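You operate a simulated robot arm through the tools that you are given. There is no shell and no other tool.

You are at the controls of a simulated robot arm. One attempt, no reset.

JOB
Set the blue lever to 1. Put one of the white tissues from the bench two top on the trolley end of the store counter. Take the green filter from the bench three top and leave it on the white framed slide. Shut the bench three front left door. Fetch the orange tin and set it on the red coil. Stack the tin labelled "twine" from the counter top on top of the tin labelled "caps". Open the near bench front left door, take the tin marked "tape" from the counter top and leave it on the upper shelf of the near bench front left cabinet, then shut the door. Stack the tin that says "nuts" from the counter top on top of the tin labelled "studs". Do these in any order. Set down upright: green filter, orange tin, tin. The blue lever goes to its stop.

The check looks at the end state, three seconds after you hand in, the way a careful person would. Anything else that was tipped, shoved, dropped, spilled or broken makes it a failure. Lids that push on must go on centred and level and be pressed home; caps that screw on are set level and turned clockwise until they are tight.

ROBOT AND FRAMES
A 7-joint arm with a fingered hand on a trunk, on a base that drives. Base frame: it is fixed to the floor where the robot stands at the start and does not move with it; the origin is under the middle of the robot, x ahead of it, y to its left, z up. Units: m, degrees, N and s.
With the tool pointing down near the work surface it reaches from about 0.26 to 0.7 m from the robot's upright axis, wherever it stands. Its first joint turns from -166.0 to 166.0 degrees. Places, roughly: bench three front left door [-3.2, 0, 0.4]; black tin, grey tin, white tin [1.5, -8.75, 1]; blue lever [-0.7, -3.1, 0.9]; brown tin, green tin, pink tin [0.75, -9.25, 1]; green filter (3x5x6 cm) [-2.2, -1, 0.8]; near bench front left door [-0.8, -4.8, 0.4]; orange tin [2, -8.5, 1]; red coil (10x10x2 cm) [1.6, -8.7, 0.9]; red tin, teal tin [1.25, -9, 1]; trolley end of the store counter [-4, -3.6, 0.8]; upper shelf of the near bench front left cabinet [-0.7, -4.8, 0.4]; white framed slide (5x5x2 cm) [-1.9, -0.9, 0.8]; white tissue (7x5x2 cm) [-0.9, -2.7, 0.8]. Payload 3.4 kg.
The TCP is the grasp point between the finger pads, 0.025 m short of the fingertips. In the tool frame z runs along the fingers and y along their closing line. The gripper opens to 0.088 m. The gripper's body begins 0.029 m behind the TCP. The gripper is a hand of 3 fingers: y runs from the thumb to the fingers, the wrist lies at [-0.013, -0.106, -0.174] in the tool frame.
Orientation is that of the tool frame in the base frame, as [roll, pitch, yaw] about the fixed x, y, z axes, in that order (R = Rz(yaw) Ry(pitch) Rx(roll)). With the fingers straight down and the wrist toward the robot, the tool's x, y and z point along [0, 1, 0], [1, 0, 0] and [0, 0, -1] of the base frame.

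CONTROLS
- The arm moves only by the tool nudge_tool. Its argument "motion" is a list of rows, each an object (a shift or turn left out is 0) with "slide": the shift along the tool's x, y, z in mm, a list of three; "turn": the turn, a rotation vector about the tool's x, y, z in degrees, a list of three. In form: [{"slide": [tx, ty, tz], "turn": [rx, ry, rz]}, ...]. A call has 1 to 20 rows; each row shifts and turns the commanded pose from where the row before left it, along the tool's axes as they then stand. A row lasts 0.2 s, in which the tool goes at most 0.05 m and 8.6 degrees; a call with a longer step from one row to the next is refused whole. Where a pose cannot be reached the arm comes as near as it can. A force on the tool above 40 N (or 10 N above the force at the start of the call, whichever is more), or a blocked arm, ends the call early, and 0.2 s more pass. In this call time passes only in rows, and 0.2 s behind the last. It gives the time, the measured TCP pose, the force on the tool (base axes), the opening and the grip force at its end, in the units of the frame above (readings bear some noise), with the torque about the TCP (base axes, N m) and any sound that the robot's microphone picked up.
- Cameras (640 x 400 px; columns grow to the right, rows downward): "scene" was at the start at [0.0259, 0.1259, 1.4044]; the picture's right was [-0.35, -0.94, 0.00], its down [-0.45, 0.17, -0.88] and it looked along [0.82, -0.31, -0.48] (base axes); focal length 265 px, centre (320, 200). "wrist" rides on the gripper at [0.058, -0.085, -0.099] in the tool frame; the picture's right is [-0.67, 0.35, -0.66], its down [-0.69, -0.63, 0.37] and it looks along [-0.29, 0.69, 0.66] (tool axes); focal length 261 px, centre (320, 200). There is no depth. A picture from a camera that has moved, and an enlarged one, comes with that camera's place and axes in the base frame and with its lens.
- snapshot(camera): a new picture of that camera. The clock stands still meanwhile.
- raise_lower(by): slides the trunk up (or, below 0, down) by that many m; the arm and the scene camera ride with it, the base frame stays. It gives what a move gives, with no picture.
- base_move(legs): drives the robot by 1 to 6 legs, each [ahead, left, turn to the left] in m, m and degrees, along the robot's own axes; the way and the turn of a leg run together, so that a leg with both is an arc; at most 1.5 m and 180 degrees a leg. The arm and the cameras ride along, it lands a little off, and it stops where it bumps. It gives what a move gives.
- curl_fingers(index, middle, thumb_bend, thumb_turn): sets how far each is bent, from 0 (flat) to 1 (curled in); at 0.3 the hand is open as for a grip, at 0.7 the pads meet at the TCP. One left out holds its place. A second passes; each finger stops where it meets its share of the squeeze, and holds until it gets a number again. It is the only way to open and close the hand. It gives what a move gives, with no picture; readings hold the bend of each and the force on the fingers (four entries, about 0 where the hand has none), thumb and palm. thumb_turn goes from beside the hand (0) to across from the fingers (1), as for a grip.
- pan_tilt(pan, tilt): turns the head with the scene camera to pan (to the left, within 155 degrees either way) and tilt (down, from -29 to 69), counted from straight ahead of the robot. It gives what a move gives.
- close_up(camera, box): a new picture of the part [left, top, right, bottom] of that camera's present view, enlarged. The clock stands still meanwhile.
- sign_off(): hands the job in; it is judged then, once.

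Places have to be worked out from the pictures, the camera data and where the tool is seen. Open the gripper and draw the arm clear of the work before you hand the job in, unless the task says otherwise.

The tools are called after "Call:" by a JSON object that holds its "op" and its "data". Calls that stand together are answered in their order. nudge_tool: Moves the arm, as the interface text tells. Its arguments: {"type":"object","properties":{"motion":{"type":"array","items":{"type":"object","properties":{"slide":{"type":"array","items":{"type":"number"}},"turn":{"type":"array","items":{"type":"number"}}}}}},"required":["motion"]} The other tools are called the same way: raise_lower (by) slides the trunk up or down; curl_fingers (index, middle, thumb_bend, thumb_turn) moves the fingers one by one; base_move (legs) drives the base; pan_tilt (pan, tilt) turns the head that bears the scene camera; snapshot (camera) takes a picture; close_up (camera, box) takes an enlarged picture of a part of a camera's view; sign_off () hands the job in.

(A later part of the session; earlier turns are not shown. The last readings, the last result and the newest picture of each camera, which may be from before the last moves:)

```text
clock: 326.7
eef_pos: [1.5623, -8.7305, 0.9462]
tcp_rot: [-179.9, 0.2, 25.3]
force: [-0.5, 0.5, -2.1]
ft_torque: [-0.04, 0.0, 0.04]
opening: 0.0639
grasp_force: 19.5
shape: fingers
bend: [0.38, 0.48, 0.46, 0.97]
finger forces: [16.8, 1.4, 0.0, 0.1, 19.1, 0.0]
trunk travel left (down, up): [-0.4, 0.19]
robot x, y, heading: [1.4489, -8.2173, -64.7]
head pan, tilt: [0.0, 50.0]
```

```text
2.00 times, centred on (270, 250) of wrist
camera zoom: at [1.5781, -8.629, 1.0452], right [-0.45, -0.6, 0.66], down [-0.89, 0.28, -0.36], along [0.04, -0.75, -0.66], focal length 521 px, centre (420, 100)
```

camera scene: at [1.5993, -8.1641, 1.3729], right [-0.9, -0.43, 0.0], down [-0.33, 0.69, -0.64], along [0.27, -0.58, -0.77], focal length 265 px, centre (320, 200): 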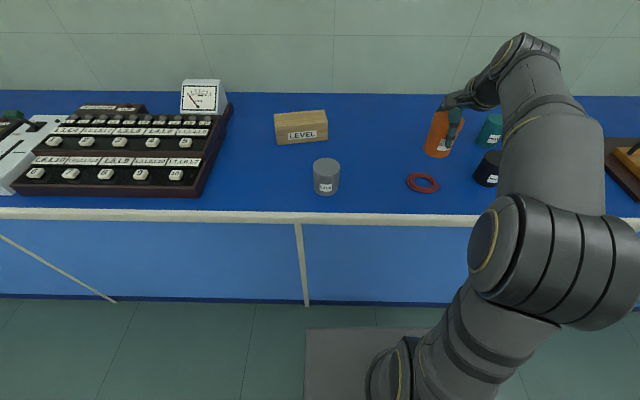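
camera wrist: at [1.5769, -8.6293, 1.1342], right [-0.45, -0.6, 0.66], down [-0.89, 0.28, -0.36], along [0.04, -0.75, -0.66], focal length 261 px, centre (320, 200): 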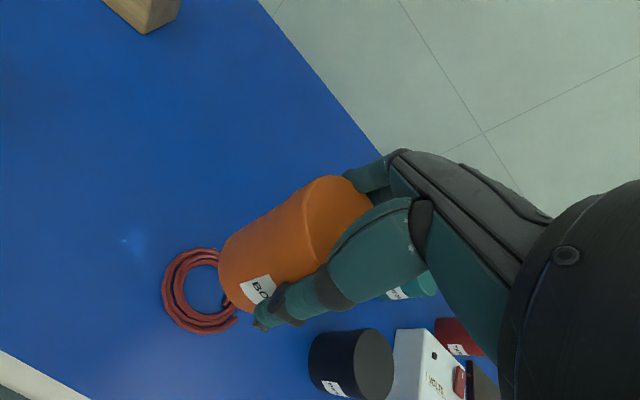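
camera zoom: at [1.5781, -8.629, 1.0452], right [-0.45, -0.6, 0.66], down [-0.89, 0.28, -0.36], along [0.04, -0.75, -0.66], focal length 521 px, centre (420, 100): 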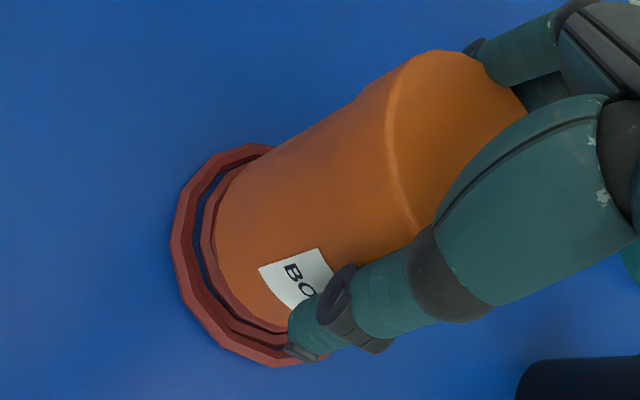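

Call:
{"op": "nudge_tool", "data": {"motion": [{"slide": [0, 0, 5]}, {"slide": [0, 0, 4]}]}}

Call:
{"op": "nudge_tool", "data": {"motion": [{"slide": [0, 0, 2]}]}}

Call:
{"op": "nudge_tool", "data": {"motion": [{"slide": [0, 0, 2]}]}}

```text
clock: 327.3
eef_pos: [1.5636, -8.731, 0.936]
tcp_rot: [-180.0, 0.1, 25.3]
force: [0.2, -0.7, -0.7]
ft_torque: [-0.04, 0.05, 0.02]
opening: 0.0638
grasp_force: 18.7
shape: fingers
bend: [0.38, 0.48, 0.46, 0.97]
finger forces: [16.8, 1.6, 0.0, 0.1, 19.0, 0.0]
trunk travel left (down, up): [-0.4, 0.19]
robot x, y, heading: [1.4493, -8.2136, -64.4]
head pan, tilt: [0.0, 50.0]
```

```text
clock: 327.7
eef_pos: [1.563, -8.7295, 0.9356]
tcp_rot: [-180.0, 0.1, 25.3]
force: [-1.0, 0.4, -1.0]
ft_torque: [0.02, 0.01, 0.01]
opening: 0.0641
grasp_force: 18.7
shape: fingers
bend: [0.38, 0.48, 0.46, 0.97]
finger forces: [16.7, 1.4, 0.0, 0.0, 18.9, 0.0]
trunk travel left (down, up): [-0.4, 0.19]
robot x, y, heading: [1.4486, -8.2135, -64.7]
head pan, tilt: [0.0, 50.0]
```

```text
clock: 328.1
eef_pos: [1.5632, -8.7291, 0.9324]
tcp_rot: [-179.9, 0.1, 25.3]
force: [-0.4, -0.3, -1.5]
ft_torque: [0.04, -0.02, -0.02]
opening: 0.0639
grasp_force: 18.9
shape: fingers
bend: [0.38, 0.48, 0.46, 0.97]
finger forces: [16.7, 1.5, 0.0, 0.1, 19.0, 0.0]
trunk travel left (down, up): [-0.4, 0.19]
robot x, y, heading: [1.4488, -8.2173, -64.7]
head pan, tilt: [0.0, 50.0]
```

No contact yet; continuing in 2 mm steps.

Call:
{"op": "nudge_tool", "data": {"motion": [{"slide": [0, 0, 2]}]}}

Call:
{"op": "nudge_tool", "data": {"motion": [{"slide": [0, 0, 2]}]}}

Call:
{"op": "nudge_tool", "data": {"motion": [{"slide": [0, 0, 2]}]}}

```text
clock: 328.5
eef_pos: [1.5639, -8.7302, 0.9302]
tcp_rot: [-179.9, 0.0, 25.3]
force: [-0.6, 0.5, -0.5]
ft_torque: [-0.01, -0.03, 0.0]
opening: 0.064
grasp_force: 19.2
shape: fingers
bend: [0.38, 0.48, 0.46, 0.97]
finger forces: [16.7, 1.5, 0.1, 0.0, 19.0, 0.0]
trunk travel left (down, up): [-0.4, 0.19]
robot x, y, heading: [1.4521, -8.2132, -64.5]
head pan, tilt: [0.0, 50.0]
```

```text
clock: 328.9
eef_pos: [1.5639, -8.7305, 0.9288]
tcp_rot: [-179.9, 0.1, 25.3]
force: [0.2, 0.6, -0.9]
ft_torque: [0.02, -0.02, -0.01]
opening: 0.064
grasp_force: 18.7
shape: fingers
bend: [0.38, 0.48, 0.46, 0.97]
finger forces: [16.7, 1.4, 0.1, 0.1, 19.0, 0.0]
trunk travel left (down, up): [-0.4, 0.19]
robot x, y, heading: [1.4481, -8.2141, -64.7]
head pan, tilt: [0.0, 50.0]
```

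```text
clock: 329.3
eef_pos: [1.5638, -8.7314, 0.9273]
tcp_rot: [-179.9, 0.1, 25.3]
force: [-0.1, -0.8, -1.1]
ft_torque: [0.01, 0.03, -0.03]
opening: 0.0639
grasp_force: 18.4
shape: fingers
bend: [0.38, 0.48, 0.46, 0.97]
finger forces: [16.8, 1.4, 0.1, 0.1, 19.1, 0.0]
trunk travel left (down, up): [-0.4, 0.19]
robot x, y, heading: [1.4495, -8.219, -64.7]
head pan, tilt: [0.0, 50.0]
```

Call:
{"op": "close_up", "data": {"camera": "scene", "box": [390, 110, 490, 210]}}

Call:
{"op": "close_up", "data": {"camera": "wrist", "box": [180, 180, 340, 340]}}

```text
4.00 times, centred on (440, 160) of scene
camera zoom: at [1.5994, -8.1639, 1.3729], right [-0.9, -0.43, 0.0], down [-0.33, 0.69, -0.64], along [0.27, -0.58, -0.77], focal length 1059 px, centre (-160, 360)
```

zoom: 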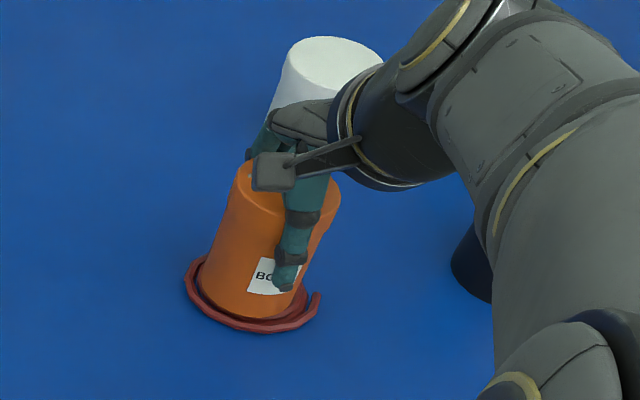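

```text
2.50 times, centred on (260, 260) of wrist
camera zoom: at [1.5789, -8.6291, 1.0269], right [-0.45, -0.6, 0.66], down [-0.89, 0.28, -0.36], along [0.04, -0.75, -0.66], focal length 652 px, centre (470, 50)
```

zoom: 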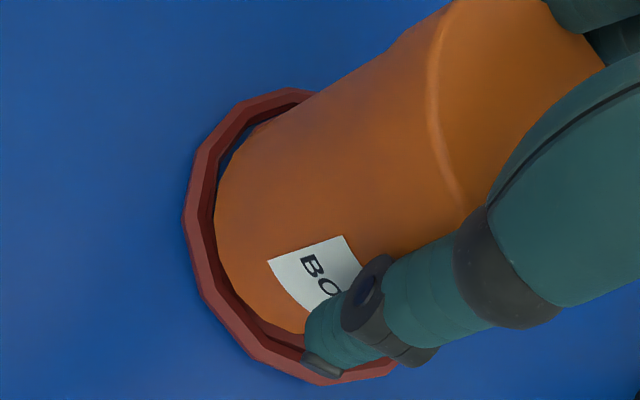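

Nearly touching and centred. Continue lowering.

Call:
{"op": "nudge_tool", "data": {"motion": [{"slide": [0, 0, 2]}]}}

Call:
{"op": "nudge_tool", "data": {"motion": [{"slide": [0, 0, 2]}]}}

Call:
{"op": "nudge_tool", "data": {"motion": [{"slide": [0, 0, 2]}]}}

```text
clock: 329.7
eef_pos: [1.5632, -8.7309, 0.9258]
tcp_rot: [180.0, 0.3, 25.2]
force: [1.1, 1.2, 5.1]
ft_torque: [-0.11, -0.06, 0.0]
opening: 0.064
grasp_force: 20.7
shape: fingers
bend: [0.38, 0.48, 0.46, 0.97]
finger forces: [18.3, 1.9, 0.1, 0.0, 21.5, 0.1]
trunk travel left (down, up): [-0.4, 0.19]
robot x, y, heading: [1.451, -8.2181, -64.6]
head pan, tilt: [0.0, 50.0]
```

```text
clock: 330.1
eef_pos: [1.5635, -8.7295, 0.9256]
tcp_rot: [179.9, 0.2, 25.3]
force: [0.6, 3.4, 14.2]
ft_torque: [-0.21, -0.06, 0.01]
opening: 0.064
grasp_force: 23.3
shape: fingers
bend: [0.38, 0.48, 0.47, 0.97]
finger forces: [20.1, 2.2, 0.1, 0.1, 24.7, 0.0]
trunk travel left (down, up): [-0.4, 0.19]
robot x, y, heading: [1.4482, -8.2159, -64.7]
head pan, tilt: [0.0, 50.0]
```

```text
clock: 330.5
eef_pos: [1.563, -8.7289, 0.9248]
tcp_rot: [179.8, 0.1, 25.3]
force: [0.2, 5.6, 23.3]
ft_torque: [-0.35, -0.14, 0.05]
opening: 0.0645
grasp_force: 24.5
shape: fingers
bend: [0.38, 0.48, 0.47, 0.97]
finger forces: [20.3, 2.6, 0.0, 0.0, 26.3, 0.1]
trunk travel left (down, up): [-0.4, 0.19]
robot x, y, heading: [1.4484, -8.2174, -64.6]
head pan, tilt: [0.0, 50.0]
```

Contact made. I relieve the pressure by 3 mm and open gradually.

Call:
{"op": "nudge_tool", "data": {"motion": [{"slide": [0, 0, -3]}]}}

Call:
{"op": "curl_fingers", "data": {"index": 0.34, "middle": 0.34, "thumb_bend": 0.4}}

Call:
{"op": "curl_fingers", "data": {"index": 0.24, "middle": 0.24, "thumb_bend": 0.24}}

Call:
{"op": "close_up", "data": {"camera": "scene", "box": [390, 110, 490, 210]}}

Call:
{"op": "close_up", "data": {"camera": "wrist", "box": [180, 180, 340, 340]}}

```text
clock: 330.9
eef_pos: [1.5644, -8.7284, 0.9246]
tcp_rot: [-179.9, 0.2, 25.3]
force: [1.9, 1.8, 14.7]
ft_torque: [-0.32, -0.15, 0.06]
opening: 0.064
grasp_force: 21.9
shape: fingers
bend: [0.38, 0.48, 0.47, 0.97]
finger forces: [20.2, 2.5, 0.1, 0.1, 21.8, 0.1]
trunk travel left (down, up): [-0.4, 0.19]
robot x, y, heading: [1.4484, -8.2139, -64.8]
head pan, tilt: [0.0, 50.0]
```

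```text
clock: 331.9
eef_pos: [1.5633, -8.7311, 0.9229]
tcp_rot: [-179.9, 0.2, 25.3]
force: [-0.5, 1.4, 7.2]
ft_torque: [-0.03, -0.05, -0.02]
opening: 0.0762
grasp_force: 6.8
shape: fingers
bend: [0.31, 0.34, 0.39, 0.97]
finger forces: [6.2, 0.0, 0.0, 0.0, 7.4, 0.1]
trunk travel left (down, up): [-0.4, 0.19]
robot x, y, heading: [1.4513, -8.2158, -65.0]
head pan, tilt: [0.0, 50.0]
```

```text
clock: 332.9
eef_pos: [1.5636, -8.7299, 0.9244]
tcp_rot: [-180.0, 0.1, 25.3]
force: [-0.5, 0.0, -0.4]
ft_torque: [-0.01, 0.0, 0.0]
opening: 0.0965
grasp_force: 0.2
shape: fingers
bend: [0.24, 0.24, 0.24, 0.97]
finger forces: [0.0, 0.1, 0.0, 0.0, 0.4, 0.0]
trunk travel left (down, up): [-0.4, 0.19]
robot x, y, heading: [1.4497, -8.2172, -64.6]
head pan, tilt: [0.0, 50.0]
```

```text
4.00 times, centred on (440, 160) of scene
camera zoom: at [1.5994, -8.1638, 1.3729], right [-0.9, -0.43, 0.0], down [-0.33, 0.69, -0.64], along [0.27, -0.58, -0.77], focal length 1059 px, centre (-160, 360)
```

zoom: 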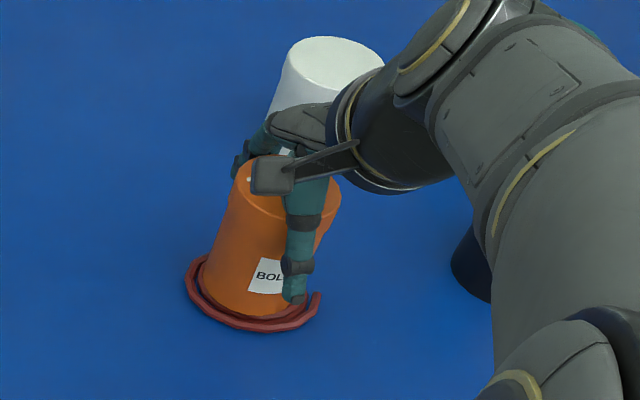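

```text
2.50 times, centred on (260, 260) of wrist
camera zoom: at [1.5788, -8.6293, 1.0244], right [-0.45, -0.6, 0.66], down [-0.89, 0.28, -0.36], along [0.04, -0.75, -0.66], focal length 652 px, centre (470, 50)
```

zoom: 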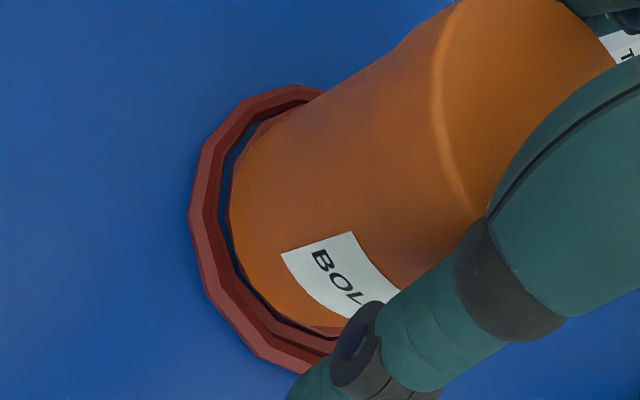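

Released; the tin stands on the coil. I lift straight up and check it from both cameras.

Call:
{"op": "nudge_tool", "data": {"motion": [{"slide": [0, 0, -15]}, {"slide": [0, 0, -25]}, {"slide": [0, 0, -35]}, {"slide": [0, 0, -35]}, {"slide": [0, -20, -30]}]}}

Call:
{"op": "close_up", "data": {"camera": "scene", "box": [380, 100, 500, 210]}}

Call:
{"op": "snapshot", "data": {"camera": "wrist"}}

```text
clock: 334.1
eef_pos: [1.5549, -8.7121, 1.0629]
tcp_rot: [-179.9, 0.3, 25.4]
force: [-0.1, 0.0, -0.1]
ft_torque: [0.02, -0.02, 0.04]
opening: 0.0962
grasp_force: 0.0
shape: fingers
bend: [0.24, 0.24, 0.24, 0.97]
finger forces: [0.1, 0.0, 0.1, 0.1, 0.1, 0.0]
trunk travel left (down, up): [-0.4, 0.19]
robot x, y, heading: [1.4468, -8.2151, -64.8]
head pan, tilt: [0.0, 50.0]
```

```text
3.64 times, centred on (440, 155) of scene
camera zoom: at [1.5994, -8.1639, 1.3729], right [-0.9, -0.43, 0.0], down [-0.33, 0.69, -0.64], along [0.27, -0.58, -0.77], focal length 963 px, centre (-116, 364)
```

zoom: 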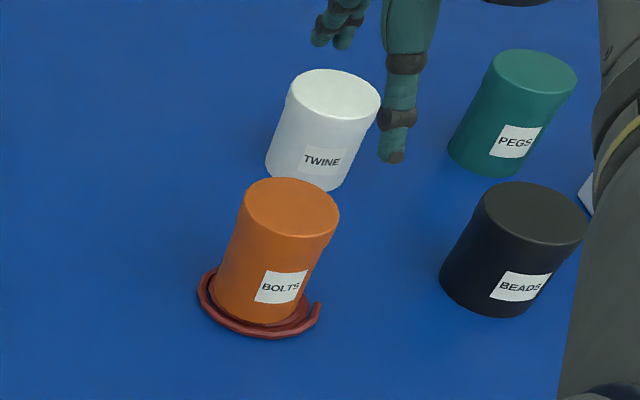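

```text
taken
camera wrist: at [1.5703, -8.6111, 1.1639], right [-0.46, -0.6, 0.66], down [-0.89, 0.28, -0.36], along [0.04, -0.75, -0.66], focal length 261 px, centre (320, 200)
```

wrist: 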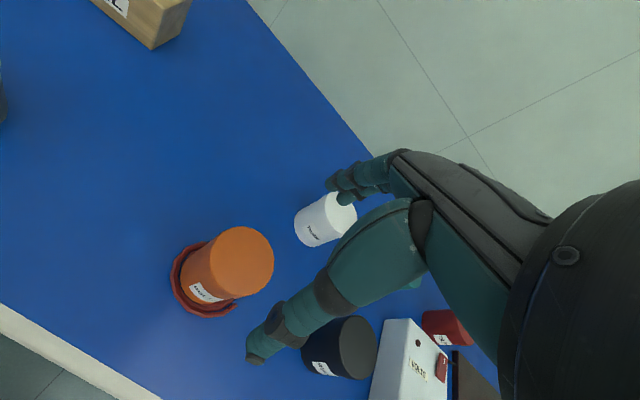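

Orange tin stands upright on the red coil. Next TWINE onto CAPS: the white tin is a bit far, so I shift the base right and slightly forward.

Call:
{"op": "base_move", "data": {"legs": [[0.05, -0.15, 0]]}}

Call:
{"op": "snapshot", "data": {"camera": "scene"}}

Call:
{"op": "snapshot", "data": {"camera": "wrist"}}

```text
clock: 335.5
eef_pos: [1.441, -8.8228, 1.0633]
tcp_rot: [-179.9, 0.1, 25.3]
force: [-0.4, 0.0, -0.6]
ft_torque: [-0.03, -0.03, -0.01]
opening: 0.0962
grasp_force: 0.0
shape: fingers
bend: [0.24, 0.24, 0.24, 0.97]
finger forces: [0.0, 0.1, 0.0, 0.0, 0.1, 0.1]
trunk travel left (down, up): [-0.4, 0.19]
robot x, y, heading: [1.3388, -8.3255, -64.7]
head pan, tilt: [0.0, 50.0]
```

```text
taken
camera scene: at [1.4849, -8.2739, 1.3729], right [-0.9, -0.43, 0.0], down [-0.33, 0.69, -0.64], along [0.27, -0.58, -0.77], focal length 265 px, centre (320, 200)
```

scene: 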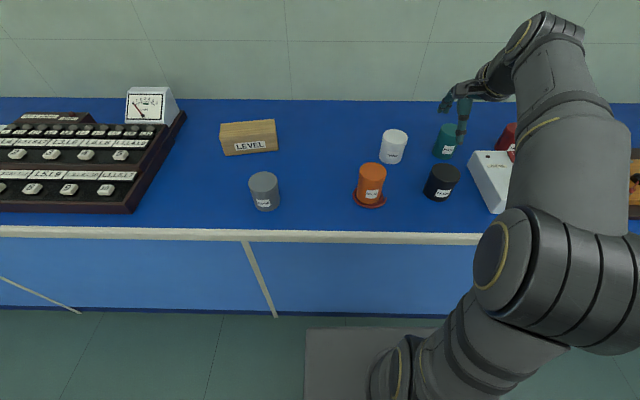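

```text
taken
camera wrist: at [1.4555, -8.7212, 1.1636], right [-0.46, -0.6, 0.66], down [-0.89, 0.28, -0.36], along [0.04, -0.75, -0.66], focal length 261 px, centre (320, 200)
```

wrist: 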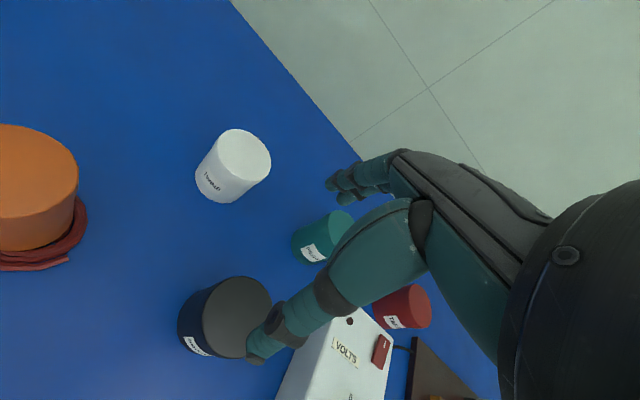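

Call:
{"op": "close_up", "data": {"camera": "scene", "box": [350, 110, 470, 210]}}

Call:
{"op": "close_up", "data": {"camera": "wrist", "box": [170, 110, 330, 230]}}

Call:
{"op": "close_up", "data": {"camera": "scene", "box": [210, 140, 330, 220]}}

```text
4.00 times, centred on (410, 160) of scene
camera zoom: at [1.4849, -8.2739, 1.3729], right [-0.9, -0.43, 0.0], down [-0.33, 0.69, -0.64], along [0.27, -0.58, -0.77], focal length 1059 px, centre (-40, 360)
```

zoom: 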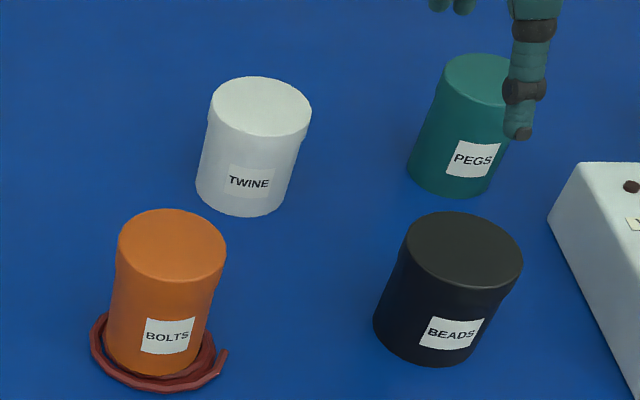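

```text
3.33 times, centred on (250, 170) of wrist
camera zoom: at [1.4555, -8.7212, 1.1636], right [-0.46, -0.6, 0.66], down [-0.89, 0.28, -0.36], along [0.04, -0.75, -0.66], focal length 869 px, centre (553, 300)
```

zoom: 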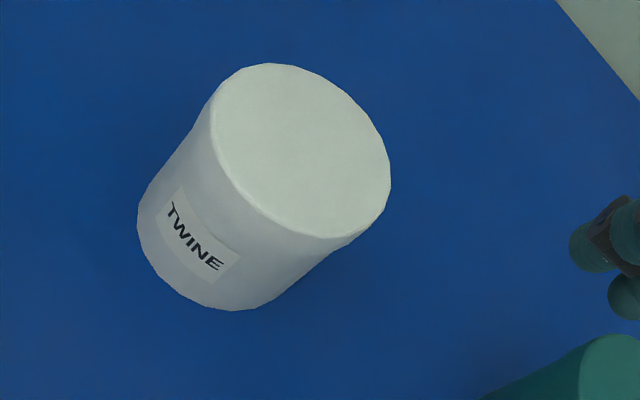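

```text
5.00 times, centred on (270, 180) of scene
camera zoom: at [1.4849, -8.2739, 1.3729], right [-0.9, -0.43, 0.0], down [-0.33, 0.69, -0.64], along [0.27, -0.58, -0.77], focal length 1324 px, centre (570, 300)
```

zoom: 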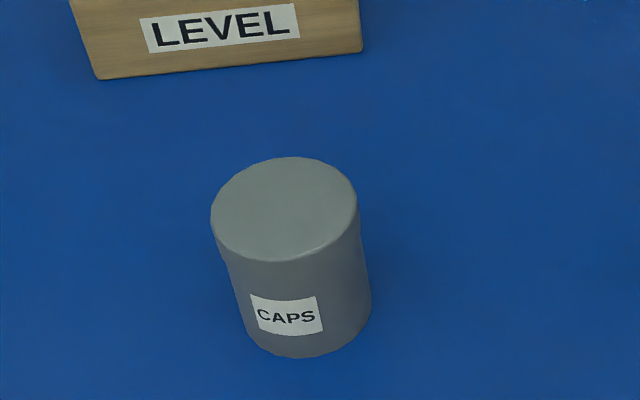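

White TWINE top triangulates to (1.5566,-8.9163,0.917); grey CAPS top at (1.795,-8.613,0.918). I move the open hand above the white tin.

Call:
{"op": "nudge_tool", "data": {"motion": [{"slide": [16.1, 33.5, 10]}, {"slide": [16.1, 33.5, 10]}, {"slide": [16.1, 33.5, 10]}, {"slide": [16.2, 33.4, 18]}]}}

Call:
{"op": "snapshot", "data": {"camera": "wrist"}}

Call:
{"op": "snapshot", "data": {"camera": "scene"}}

```text
clock: 336.5
eef_pos: [1.5556, -8.9165, 1.0168]
tcp_rot: [-179.9, 0.1, 25.2]
force: [0.1, -0.1, 0.0]
ft_torque: [0.0, -0.03, 0.01]
opening: 0.0961
grasp_force: 0.1
shape: fingers
bend: [0.24, 0.24, 0.24, 0.97]
finger forces: [0.1, 0.1, 0.0, 0.1, 0.0, 0.0]
trunk travel left (down, up): [-0.4, 0.19]
robot x, y, heading: [1.3353, -8.3272, -64.8]
head pan, tilt: [0.0, 50.0]
```

```text
taken
camera wrist: at [1.5713, -8.816, 1.1156], right [-0.46, -0.6, 0.66], down [-0.89, 0.28, -0.36], along [0.04, -0.75, -0.66], focal length 261 px, centre (320, 200)
```

wrist: 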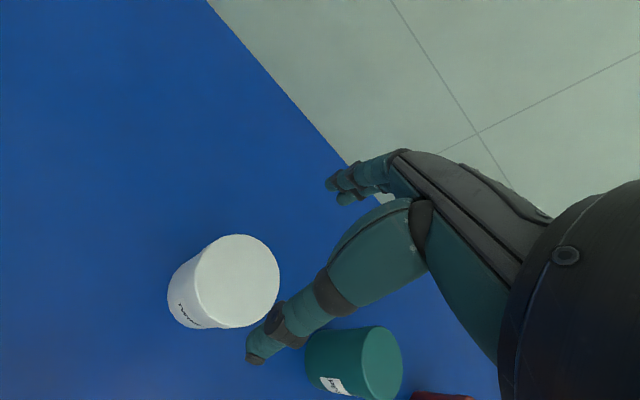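

```text
taken
camera scene: at [1.485, -8.274, 1.3729], right [-0.9, -0.43, 0.0], down [-0.33, 0.69, -0.64], along [0.27, -0.58, -0.77], focal length 265 px, centre (320, 200)
```

scene: 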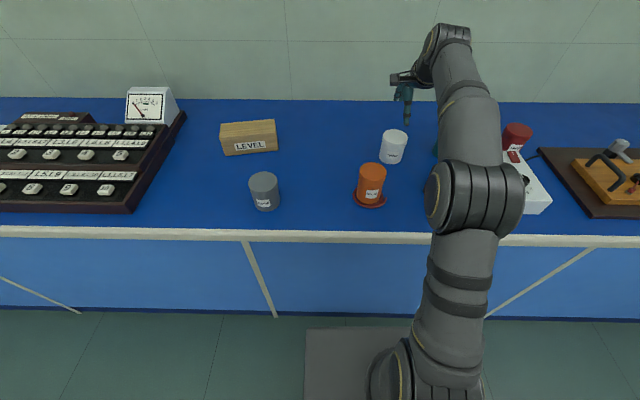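

Well aligned. I descend in steps around the white tin.

Call:
{"op": "nudge_tool", "data": {"motion": [{"slide": [-2, 0, 25]}, {"slide": [0, 0, 25]}]}}

Call:
{"op": "close_up", "data": {"camera": "wrist", "box": [180, 180, 400, 380]}}

Call:
{"op": "close_up", "data": {"camera": "scene", "box": [340, 80, 480, 210]}}

```text
clock: 337.1
eef_pos: [1.5535, -8.9175, 0.9641]
tcp_rot: [-179.7, 0.2, 25.2]
force: [-0.3, 0.4, -0.6]
ft_torque: [0.0, 0.02, -0.03]
opening: 0.0964
grasp_force: 0.0
shape: fingers
bend: [0.24, 0.24, 0.24, 0.97]
finger forces: [0.0, 0.1, 0.1, 0.0, 0.0, 0.1]
trunk travel left (down, up): [-0.4, 0.19]
robot x, y, heading: [1.3345, -8.3257, -64.6]
head pan, tilt: [0.0, 50.0]
```

```text
2.00 times, centred on (290, 280) of wrist
camera zoom: at [1.5691, -8.8159, 1.0648], right [-0.45, -0.6, 0.66], down [-0.89, 0.28, -0.36], along [0.04, -0.75, -0.66], focal length 521 px, centre (380, 40)
```

zoom: 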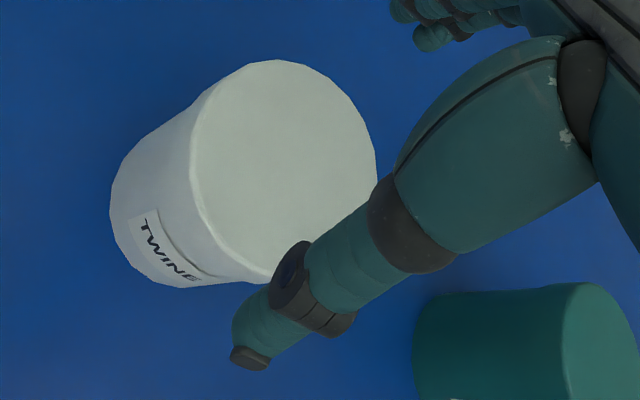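

```text
3.08 times, centred on (410, 145) of scene
camera zoom: at [1.485, -8.2739, 1.3729], right [-0.9, -0.43, 0.0], down [-0.33, 0.69, -0.64], along [0.27, -0.58, -0.77], focal length 815 px, centre (43, 369)
```

zoom: 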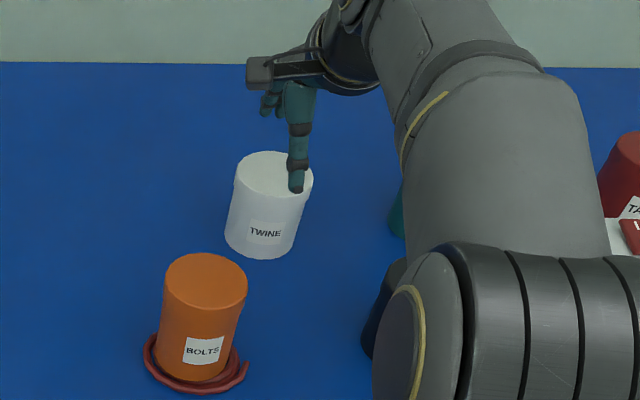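

Call:
{"op": "nudge_tool", "data": {"motion": [{"slide": [0, 0, 12]}, {"slide": [0, 0, 12]}]}}

Call:
{"op": "nudge_tool", "data": {"motion": [{"slide": [0, 0, 12]}, {"slide": [0, 0, 10]}]}}

Call:
{"op": "nudge_tool", "data": {"motion": [{"slide": [0, 0, 10]}, {"slide": [0, 0, 8]}]}}

```text
clock: 337.7
eef_pos: [1.5522, -8.9171, 0.9412]
tcp_rot: [-179.9, 0.0, 25.3]
force: [0.3, -0.3, -0.8]
ft_torque: [0.04, -0.02, -0.01]
opening: 0.0962
grasp_force: 0.1
shape: fingers
bend: [0.24, 0.24, 0.24, 0.97]
finger forces: [0.0, 0.0, 0.0, 0.0, 0.0, 0.0]
trunk travel left (down, up): [-0.4, 0.19]
robot x, y, heading: [1.3356, -8.3262, -65.0]
head pan, tilt: [0.0, 50.0]
```

```text
clock: 338.3
eef_pos: [1.5536, -8.9163, 0.9185]
tcp_rot: [-179.9, 0.1, 25.2]
force: [-0.2, -0.1, 0.2]
ft_torque: [0.03, -0.02, -0.02]
opening: 0.096
grasp_force: 0.1
shape: fingers
bend: [0.24, 0.24, 0.24, 0.97]
finger forces: [0.1, 0.1, 0.1, 0.0, 0.1, 0.0]
trunk travel left (down, up): [-0.4, 0.19]
robot x, y, heading: [1.3301, -8.3264, -64.8]
head pan, tilt: [0.0, 50.0]
```

```text
clock: 338.9
eef_pos: [1.553, -8.9173, 0.9029]
tcp_rot: [180.0, 0.1, 25.3]
force: [-0.2, 0.6, 9.9]
ft_torque: [0.17, 0.02, 0.0]
opening: 0.0979
grasp_force: 4.2
shape: fingers
bend: [0.24, 0.24, 0.23, 0.98]
finger forces: [2.0, 0.1, 0.0, 0.1, 6.5, 0.0]
trunk travel left (down, up): [-0.4, 0.19]
robot x, y, heading: [1.3279, -8.3229, -64.6]
head pan, tilt: [0.0, 50.0]
```

Rim touches the fingers; I back up 2 mm and close.

Call:
{"op": "nudge_tool", "data": {"motion": [{"slide": [0, 0, -2]}]}}

Call:
{"op": "curl_fingers", "data": {"index": 0.5, "middle": 0.5, "thumb_bend": 0.5}}

Call:
{"op": "nudge_tool", "data": {"motion": [{"slide": [0, 0, -5]}, {"slide": [0, 0, -10]}, {"slide": [0, 0, -20]}]}}

Call:
{"op": "close_up", "data": {"camera": "wrist", "box": [180, 130, 400, 330]}}

Call:
{"op": "close_up", "data": {"camera": "scene", "box": [340, 80, 480, 210]}}

```text
clock: 339.3
eef_pos: [1.5537, -8.9154, 0.9035]
tcp_rot: [-179.9, 0.1, 25.3]
force: [0.1, -0.4, 6.3]
ft_torque: [0.11, 0.05, -0.02]
opening: 0.0981
grasp_force: 3.0
shape: fingers
bend: [0.24, 0.24, 0.23, 0.98]
finger forces: [1.9, 0.0, 0.0, 0.1, 4.0, 0.1]
trunk travel left (down, up): [-0.4, 0.19]
robot x, y, heading: [1.3345, -8.3273, -64.7]
head pan, tilt: [0.0, 50.0]
```

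```text
clock: 340.3
eef_pos: [1.5535, -8.9161, 0.9041]
tcp_rot: [-180.0, 0.1, 25.3]
force: [1.1, -3.9, 11.5]
ft_torque: [-0.31, -0.21, -0.07]
opening: 0.0779
grasp_force: 31.7
shape: fingers
bend: [0.29, 0.46, 0.44, 0.97]
finger forces: [31.8, 3.3, 0.1, 0.0, 29.2, 0.1]
trunk travel left (down, up): [-0.4, 0.19]
robot x, y, heading: [1.3337, -8.3268, -64.9]
head pan, tilt: [0.0, 50.0]
```

```text
clock: 341.1
eef_pos: [1.552, -8.9164, 0.9362]
tcp_rot: [-179.8, 0.3, 25.4]
force: [-0.5, 0.2, -1.4]
ft_torque: [0.03, -0.01, 0.0]
opening: 0.0773
grasp_force: 29.9
shape: fingers
bend: [0.29, 0.47, 0.44, 0.97]
finger forces: [25.4, 2.5, 0.0, 0.0, 30.0, 0.0]
trunk travel left (down, up): [-0.4, 0.19]
robot x, y, heading: [1.3341, -8.3256, -64.7]
head pan, tilt: [0.0, 50.0]
```

```text
2.00 times, centred on (290, 230) of wrist
camera zoom: at [1.569, -8.8163, 1.0376], right [-0.45, -0.6, 0.66], down [-0.89, 0.28, -0.36], along [0.04, -0.75, -0.66], focal length 521 px, centre (380, 140)
```

zoom: 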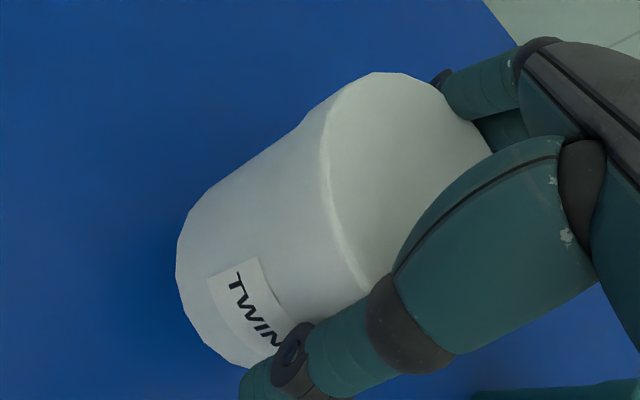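

```text
3.08 times, centred on (410, 145) of scene
camera zoom: at [1.485, -8.2739, 1.3728], right [-0.9, -0.43, 0.0], down [-0.33, 0.69, -0.64], along [0.27, -0.58, -0.77], focal length 815 px, centre (43, 369)
```

zoom: 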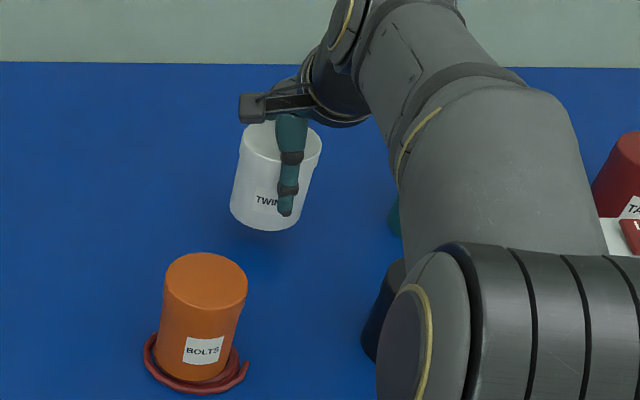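

Call:
{"op": "snapshot", "data": {"camera": "wrist"}}

Call:
{"op": "close_up", "data": {"camera": "scene", "box": [370, 100, 440, 160]}}

```text
taken
camera wrist: at [1.569, -8.8163, 1.0376], right [-0.45, -0.6, 0.66], down [-0.89, 0.28, -0.36], along [0.04, -0.75, -0.66], focal length 261 px, centre (320, 200)
```

wrist: 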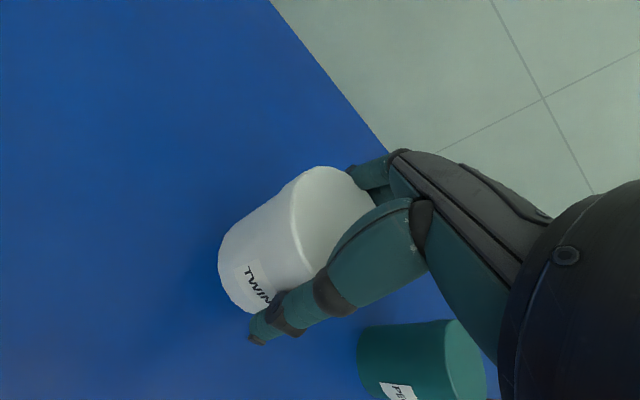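

```text
6.67 times, centred on (405, 130) of scene
camera zoom: at [1.485, -8.2739, 1.3728], right [-0.9, -0.43, 0.0], down [-0.33, 0.69, -0.64], along [0.27, -0.58, -0.77], focal length 1766 px, centre (-247, 667)
```

zoom: 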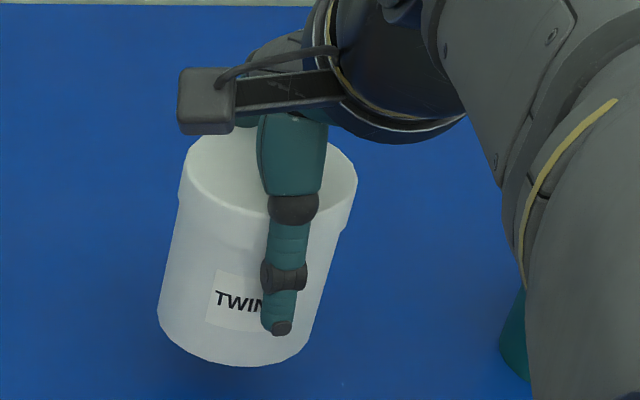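

The tin hangs straight, with its base centred under the TCP. I raise it and carry it over the grey CAPS tin.

Call:
{"op": "nudge_tool", "data": {"motion": [{"slide": [0, 0, -35]}, {"slide": [0, 0, -35]}, {"slide": [0, 0, -35]}, {"slide": [38.8, -18.9, 0]}, {"slide": [38.8, -18.9, 0]}, {"slide": [38.8, -18.9, 0]}, {"slide": [38.8, -18.9, 0]}, {"slide": [38.8, -18.9, 0]}, {"slide": [38.8, -18.9, 0]}, {"slide": [38.8, -18.9, 0]}, {"slide": [38.8, -18.9, 0]}, {"slide": [38.8, -18.9, 0]}]}}

Call:
{"op": "snapshot", "data": {"camera": "wrist"}}

Call:
{"op": "snapshot", "data": {"camera": "scene"}}

```text
clock: 343.7
eef_pos: [1.7967, -8.6125, 1.0412]
tcp_rot: [-179.9, 0.3, 25.2]
force: [0.2, -0.6, -1.0]
ft_torque: [0.03, 0.01, -0.02]
opening: 0.076
grasp_force: 26.3
shape: fingers
bend: [0.31, 0.47, 0.44, 0.97]
finger forces: [23.6, 2.2, 0.0, 0.0, 27.6, 0.1]
trunk travel left (down, up): [-0.4, 0.19]
robot x, y, heading: [1.3355, -8.3264, -64.7]
head pan, tilt: [0.0, 50.0]
```

```text
taken
camera wrist: at [1.8128, -8.5119, 1.1414], right [-0.46, -0.6, 0.66], down [-0.89, 0.28, -0.36], along [0.04, -0.75, -0.66], focal length 261 px, centre (320, 200)
```

wrist: 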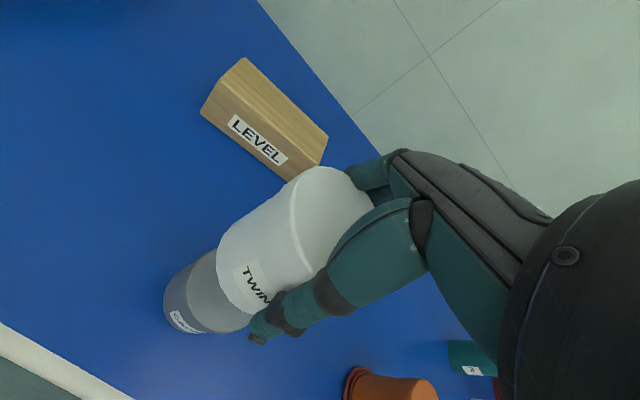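

```text
taken
camera scene: at [1.4852, -8.2739, 1.3728], right [-0.9, -0.43, 0.0], down [-0.33, 0.69, -0.64], along [0.27, -0.58, -0.77], focal length 265 px, centre (320, 200)
```

scene: 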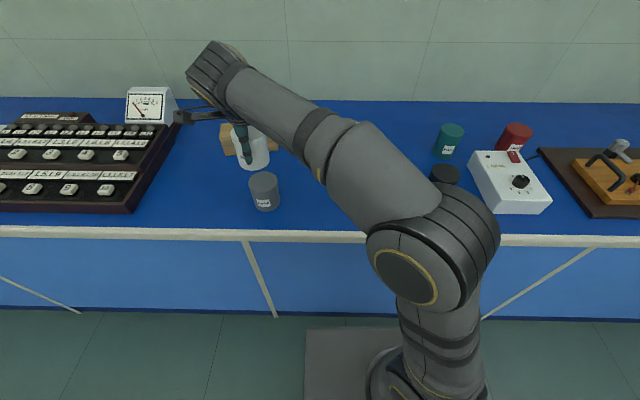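

Call:
{"op": "close_up", "data": {"camera": "wrist", "box": [140, 150, 400, 350]}}

Call:
{"op": "close_up", "data": {"camera": "scene", "box": [190, 90, 330, 220]}}

```text
2.00 times, centred on (270, 250) of wrist
camera zoom: at [1.8128, -8.5119, 1.1414], right [-0.46, -0.6, 0.66], down [-0.89, 0.28, -0.36], along [0.04, -0.75, -0.66], focal length 521 px, centre (420, 100)
```

zoom: 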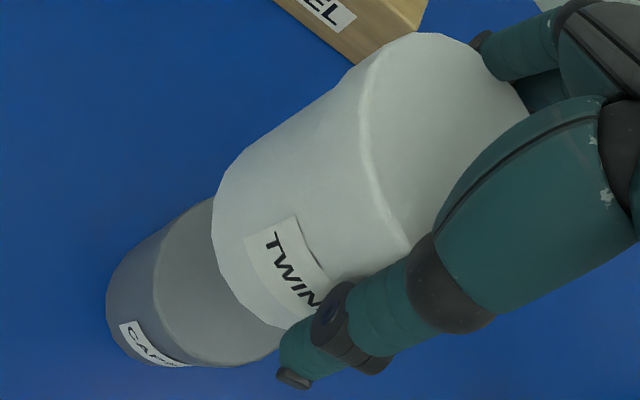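

```text
3.08 times, centred on (260, 155) of scene
camera zoom: at [1.4852, -8.2739, 1.3728], right [-0.9, -0.43, 0.0], down [-0.33, 0.69, -0.64], along [0.27, -0.58, -0.77], focal length 815 px, centre (505, 338)
```

zoom: 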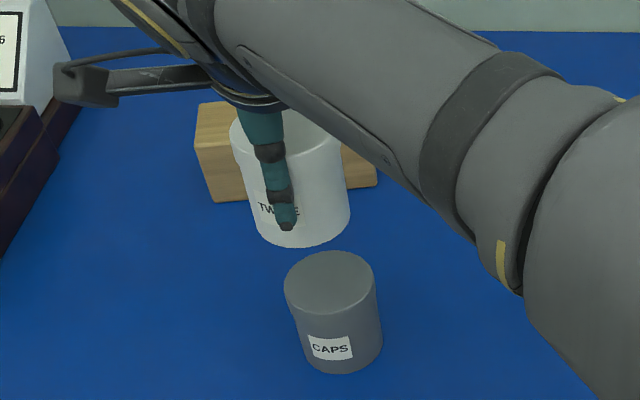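

Call:
{"op": "close_up", "data": {"camera": "scene", "box": [230, 110, 290, 170]}}

Call:
{"op": "close_up", "data": {"camera": "wrist", "box": [150, 220, 290, 350]}}

```text
6.67 times, centred on (260, 140) of scene
camera zoom: at [1.4852, -8.2739, 1.3728], right [-0.9, -0.43, 0.0], down [-0.33, 0.69, -0.64], along [0.27, -0.58, -0.77], focal length 1766 px, centre (720, 600)
```

zoom: 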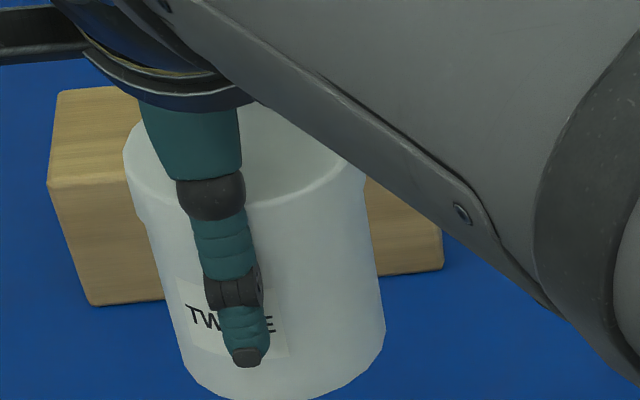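

```text
3.08 times, centred on (220, 285) of wrist
camera zoom: at [1.8128, -8.5119, 1.1414], right [-0.46, -0.6, 0.66], down [-0.89, 0.28, -0.36], along [0.04, -0.75, -0.66], focal length 802 px, centre (628, -62)
```

zoom: 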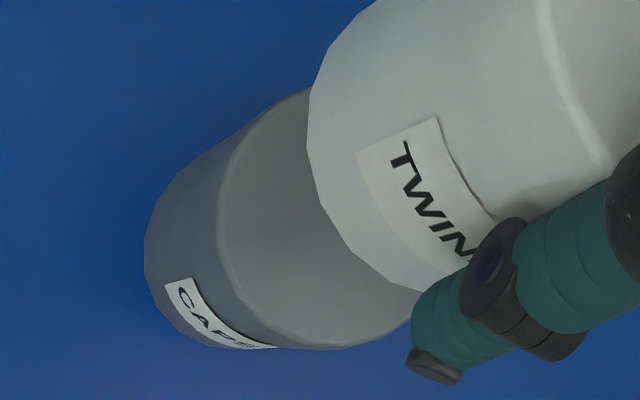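

The white tin sits ~5 mm left of the TCP; I correct by shifting right 7.5 mm, then lower to just above the grey tin and compare outlines.

Call:
{"op": "nudge_tool", "data": {"motion": [{"slide": [-7.5, -2, 20]}, {"slide": [0, 0, 25]}, {"slide": [0, 0, 10]}]}}

Call:
{"op": "close_up", "data": {"camera": "scene", "box": [220, 110, 320, 220]}}

Call:
{"op": "close_up", "data": {"camera": "wrist", "box": [150, 170, 350, 350]}}

```text
clock: 344.5
eef_pos: [1.7884, -8.6153, 0.9878]
tcp_rot: [-179.8, 0.2, 25.3]
force: [0.1, -0.2, -1.6]
ft_torque: [-0.03, -0.04, -0.03]
opening: 0.0757
grasp_force: 26.3
shape: fingers
bend: [0.31, 0.47, 0.44, 0.97]
finger forces: [23.3, 2.3, 0.0, 0.0, 27.2, 0.1]
trunk travel left (down, up): [-0.4, 0.19]
robot x, y, heading: [1.335, -8.3263, -65.0]
head pan, tilt: [0.0, 50.0]
```

```text
3.64 times, centred on (270, 165) of scene
camera zoom: at [1.4852, -8.2739, 1.3729], right [-0.9, -0.43, 0.0], down [-0.33, 0.69, -0.64], along [0.27, -0.58, -0.77], focal length 963 px, centre (502, 327)
```

zoom: 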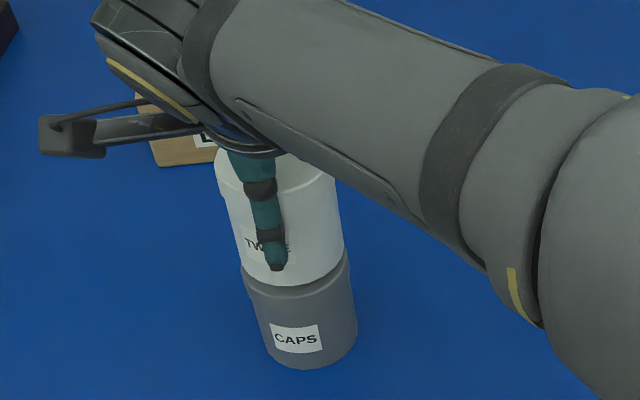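

```text
2.22 times, centred on (250, 260) of wrist
camera zoom: at [1.8044, -8.514, 1.0872], right [-0.46, -0.6, 0.66], down [-0.89, 0.28, -0.36], along [0.04, -0.75, -0.66], focal length 579 px, centre (476, 67)
```

zoom: 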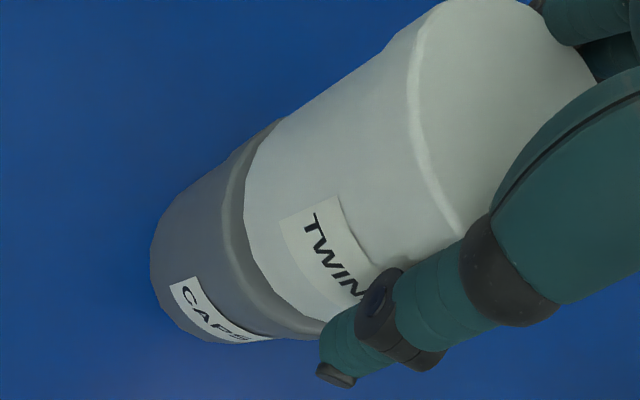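

Outlines coincide nicely. I lower in small steps to contact.

Call:
{"op": "nudge_tool", "data": {"motion": [{"slide": [-1, 0, 4]}, {"slide": [0, 0, 4]}]}}

Call:
{"op": "nudge_tool", "data": {"motion": [{"slide": [0, 0, 2]}]}}

Call:
{"op": "nudge_tool", "data": {"motion": [{"slide": [0, 0, 2]}]}}

```text
clock: 345.1
eef_pos: [1.7867, -8.6153, 0.9802]
tcp_rot: [-180.0, 0.0, 25.3]
force: [-0.3, 0.1, 6.5]
ft_torque: [-0.2, -0.07, 0.02]
opening: 0.0756
grasp_force: 29.9
shape: fingers
bend: [0.3, 0.47, 0.44, 0.97]
finger forces: [26.3, 2.9, 0.0, 0.1, 29.6, 0.0]
trunk travel left (down, up): [-0.4, 0.19]
robot x, y, heading: [1.3315, -8.3273, -64.7]
head pan, tilt: [0.0, 50.0]
```

```text
clock: 345.5
eef_pos: [1.7873, -8.6162, 0.9799]
tcp_rot: [179.9, 0.0, 25.3]
force: [1.9, 0.7, 15.4]
ft_torque: [-0.38, -0.22, 0.04]
opening: 0.0762
grasp_force: 33.0
shape: fingers
bend: [0.3, 0.47, 0.44, 0.97]
finger forces: [30.6, 3.2, 0.0, 0.1, 32.2, 0.1]
trunk travel left (down, up): [-0.4, 0.19]
robot x, y, heading: [1.335, -8.3213, -64.5]
head pan, tilt: [0.0, 50.0]
```

```text
clock: 345.9
eef_pos: [1.787, -8.6153, 0.9786]
tcp_rot: [179.7, 0.0, 25.3]
force: [0.0, 1.6, 26.3]
ft_torque: [-0.5, -0.31, 0.03]
opening: 0.0765
grasp_force: 34.9
shape: fingers
bend: [0.3, 0.47, 0.44, 0.97]
finger forces: [32.9, 3.4, 0.0, 0.0, 34.0, 0.1]
trunk travel left (down, up): [-0.4, 0.19]
robot x, y, heading: [1.3347, -8.3246, -64.9]
head pan, tilt: [0.0, 50.0]
```

Contact. I relieve the pressure, check, then open gradually.

Call:
{"op": "nudge_tool", "data": {"motion": [{"slide": [0, 0, -4]}]}}

Call:
{"op": "close_up", "data": {"camera": "scene", "box": [220, 110, 320, 220]}}

Call:
{"op": "curl_fingers", "data": {"index": 0.27, "middle": 0.36, "thumb_bend": 0.4}}

Call:
{"op": "curl_fingers", "data": {"index": 0.22, "middle": 0.22, "thumb_bend": 0.24}}

Call:
{"op": "close_up", "data": {"camera": "scene", "box": [220, 110, 320, 220]}}

Call:
{"op": "close_up", "data": {"camera": "wrist", "box": [150, 170, 350, 350]}}

```text
clock: 346.3
eef_pos: [1.7861, -8.6164, 0.9805]
tcp_rot: [-179.9, 0.2, 25.3]
force: [2.1, 0.0, 15.6]
ft_torque: [-0.5, -0.24, 0.04]
opening: 0.0764
grasp_force: 31.6
shape: fingers
bend: [0.3, 0.47, 0.44, 0.97]
finger forces: [30.3, 3.0, 0.0, 0.0, 30.1, 0.0]
trunk travel left (down, up): [-0.4, 0.19]
robot x, y, heading: [1.3327, -8.3232, -64.9]
head pan, tilt: [0.0, 50.0]
```

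```text
3.64 times, centred on (270, 165) of scene
camera zoom: at [1.4837, -8.2727, 1.3729], right [-0.9, -0.43, 0.0], down [-0.33, 0.69, -0.64], along [0.28, -0.58, -0.77], focal length 963 px, centre (502, 327)
```

zoom: 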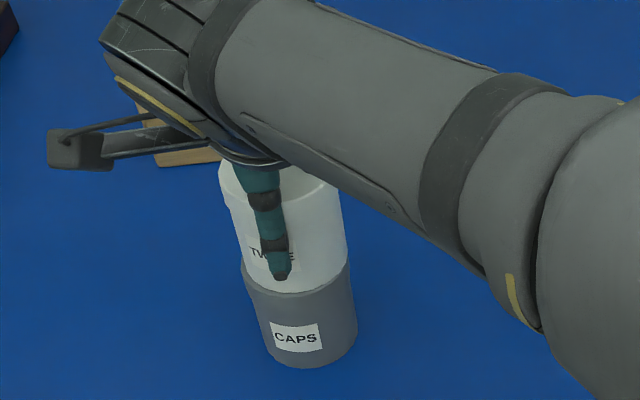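

```text
clock: 347.3
eef_pos: [1.788, -8.6146, 0.9804]
tcp_rot: [-179.9, 0.1, 25.4]
force: [-0.9, 1.6, 7.8]
ft_torque: [0.09, 0.01, 0.0]
opening: 0.0877
grasp_force: 9.4
shape: fingers
bend: [0.25, 0.36, 0.38, 0.97]
finger forces: [6.8, 0.0, 0.0, 0.0, 11.7, 0.0]
trunk travel left (down, up): [-0.4, 0.19]
robot x, y, heading: [1.3358, -8.3205, -64.7]
head pan, tilt: [0.0, 50.0]
```

```text
clock: 348.3
eef_pos: [1.7879, -8.615, 0.9789]
tcp_rot: [-180.0, 0.2, 25.3]
force: [0.0, 0.3, 0.5]
ft_torque: [0.0, 0.0, 0.01]
opening: 0.0993
grasp_force: 0.7
shape: fingers
bend: [0.22, 0.22, 0.24, 0.97]
finger forces: [0.1, 0.1, 0.0, 0.0, 1.0, 0.1]
trunk travel left (down, up): [-0.4, 0.19]
robot x, y, heading: [1.3344, -8.3251, -64.4]
head pan, tilt: [0.0, 50.0]
```

```text
3.64 times, centred on (270, 165) of scene
camera zoom: at [1.4849, -8.2737, 1.3729], right [-0.9, -0.43, 0.0], down [-0.33, 0.69, -0.64], along [0.27, -0.58, -0.77], focal length 963 px, centre (502, 327)
```

zoom: 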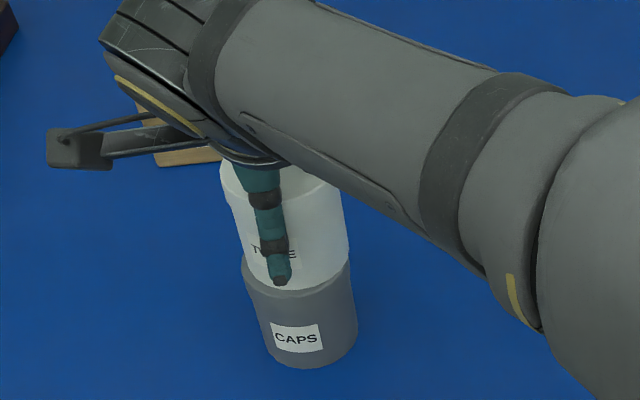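

```text
2.22 times, centred on (250, 260) of wrist
camera zoom: at [1.8037, -8.5144, 1.0798], right [-0.45, -0.6, 0.66], down [-0.89, 0.28, -0.36], along [0.04, -0.75, -0.66], focal length 579 px, centre (476, 67)
```

zoom: 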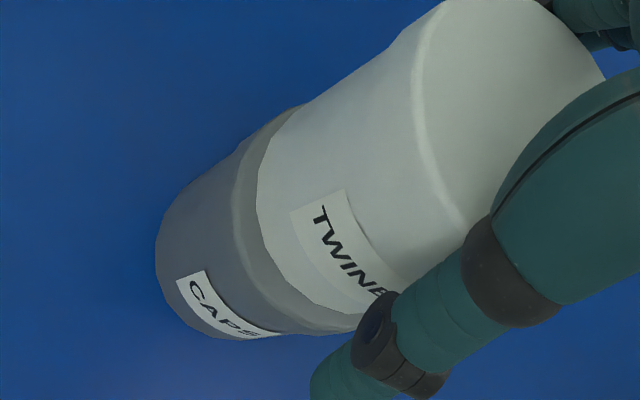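

White stands on grey; the thumb still lightly touches, so I shift the hand 5 mm toward me to centre it, then lift straight up.

Call:
{"op": "nudge_tool", "data": {"motion": [{"slide": [0, -5, 0]}]}}

Call:
{"op": "nudge_tool", "data": {"motion": [{"slide": [0, 0, -10]}, {"slide": [0, 0, -20]}, {"slide": [0, 0, -35]}, {"slide": [0, 0, -35]}]}}

Call:
{"op": "snapshot", "data": {"camera": "scene"}}

Call:
{"op": "close_up", "data": {"camera": "wrist", "box": [150, 170, 350, 350]}}

```text
clock: 348.7
eef_pos: [1.7862, -8.6109, 0.9797]
tcp_rot: [-180.0, 0.1, 25.1]
force: [0.1, 0.3, 0.3]
ft_torque: [-0.02, 0.01, -0.02]
opening: 0.0992
grasp_force: 0.3
shape: fingers
bend: [0.22, 0.22, 0.24, 0.97]
finger forces: [0.7, 0.1, 0.0, 0.0, 0.3, 0.0]
trunk travel left (down, up): [-0.4, 0.19]
robot x, y, heading: [1.3308, -8.3221, -64.6]
head pan, tilt: [0.0, 50.0]
```

```text
clock: 349.7
eef_pos: [1.7867, -8.6113, 1.0804]
tcp_rot: [-179.9, 0.1, 25.3]
force: [0.1, -0.6, 0.3]
ft_torque: [0.01, -0.01, -0.01]
opening: 0.099
grasp_force: 0.1
shape: fingers
bend: [0.22, 0.22, 0.24, 0.97]
finger forces: [0.0, 0.0, 0.0, 0.1, 0.1, 0.0]
trunk travel left (down, up): [-0.4, 0.19]
robot x, y, heading: [1.3322, -8.3233, -64.6]
head pan, tilt: [0.0, 50.0]
```

```text
taken
camera scene: at [1.485, -8.2738, 1.3728], right [-0.9, -0.43, 0.0], down [-0.33, 0.69, -0.64], along [0.27, -0.58, -0.77], focal length 265 px, centre (320, 200)
```

scene: 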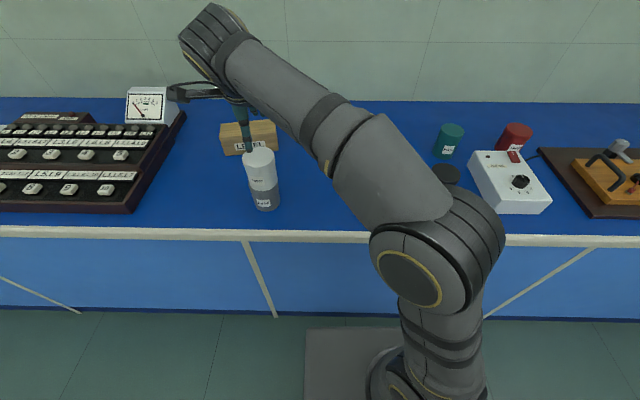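

```text
2.22 times, centred on (250, 260) of wrist
camera zoom: at [1.8015, -8.5105, 1.1802], right [-0.46, -0.6, 0.66], down [-0.89, 0.28, -0.36], along [0.04, -0.75, -0.66], focal length 579 px, centre (476, 67)
```

zoom: 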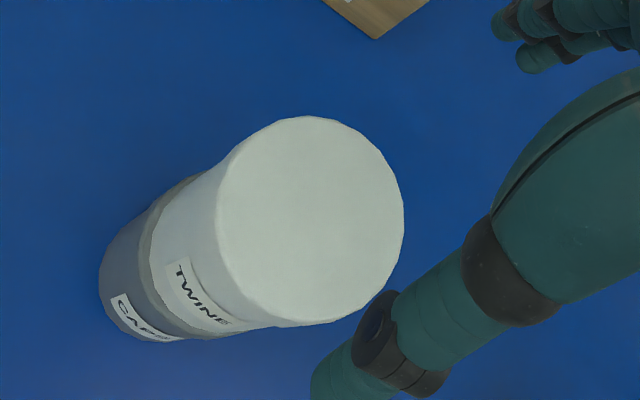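

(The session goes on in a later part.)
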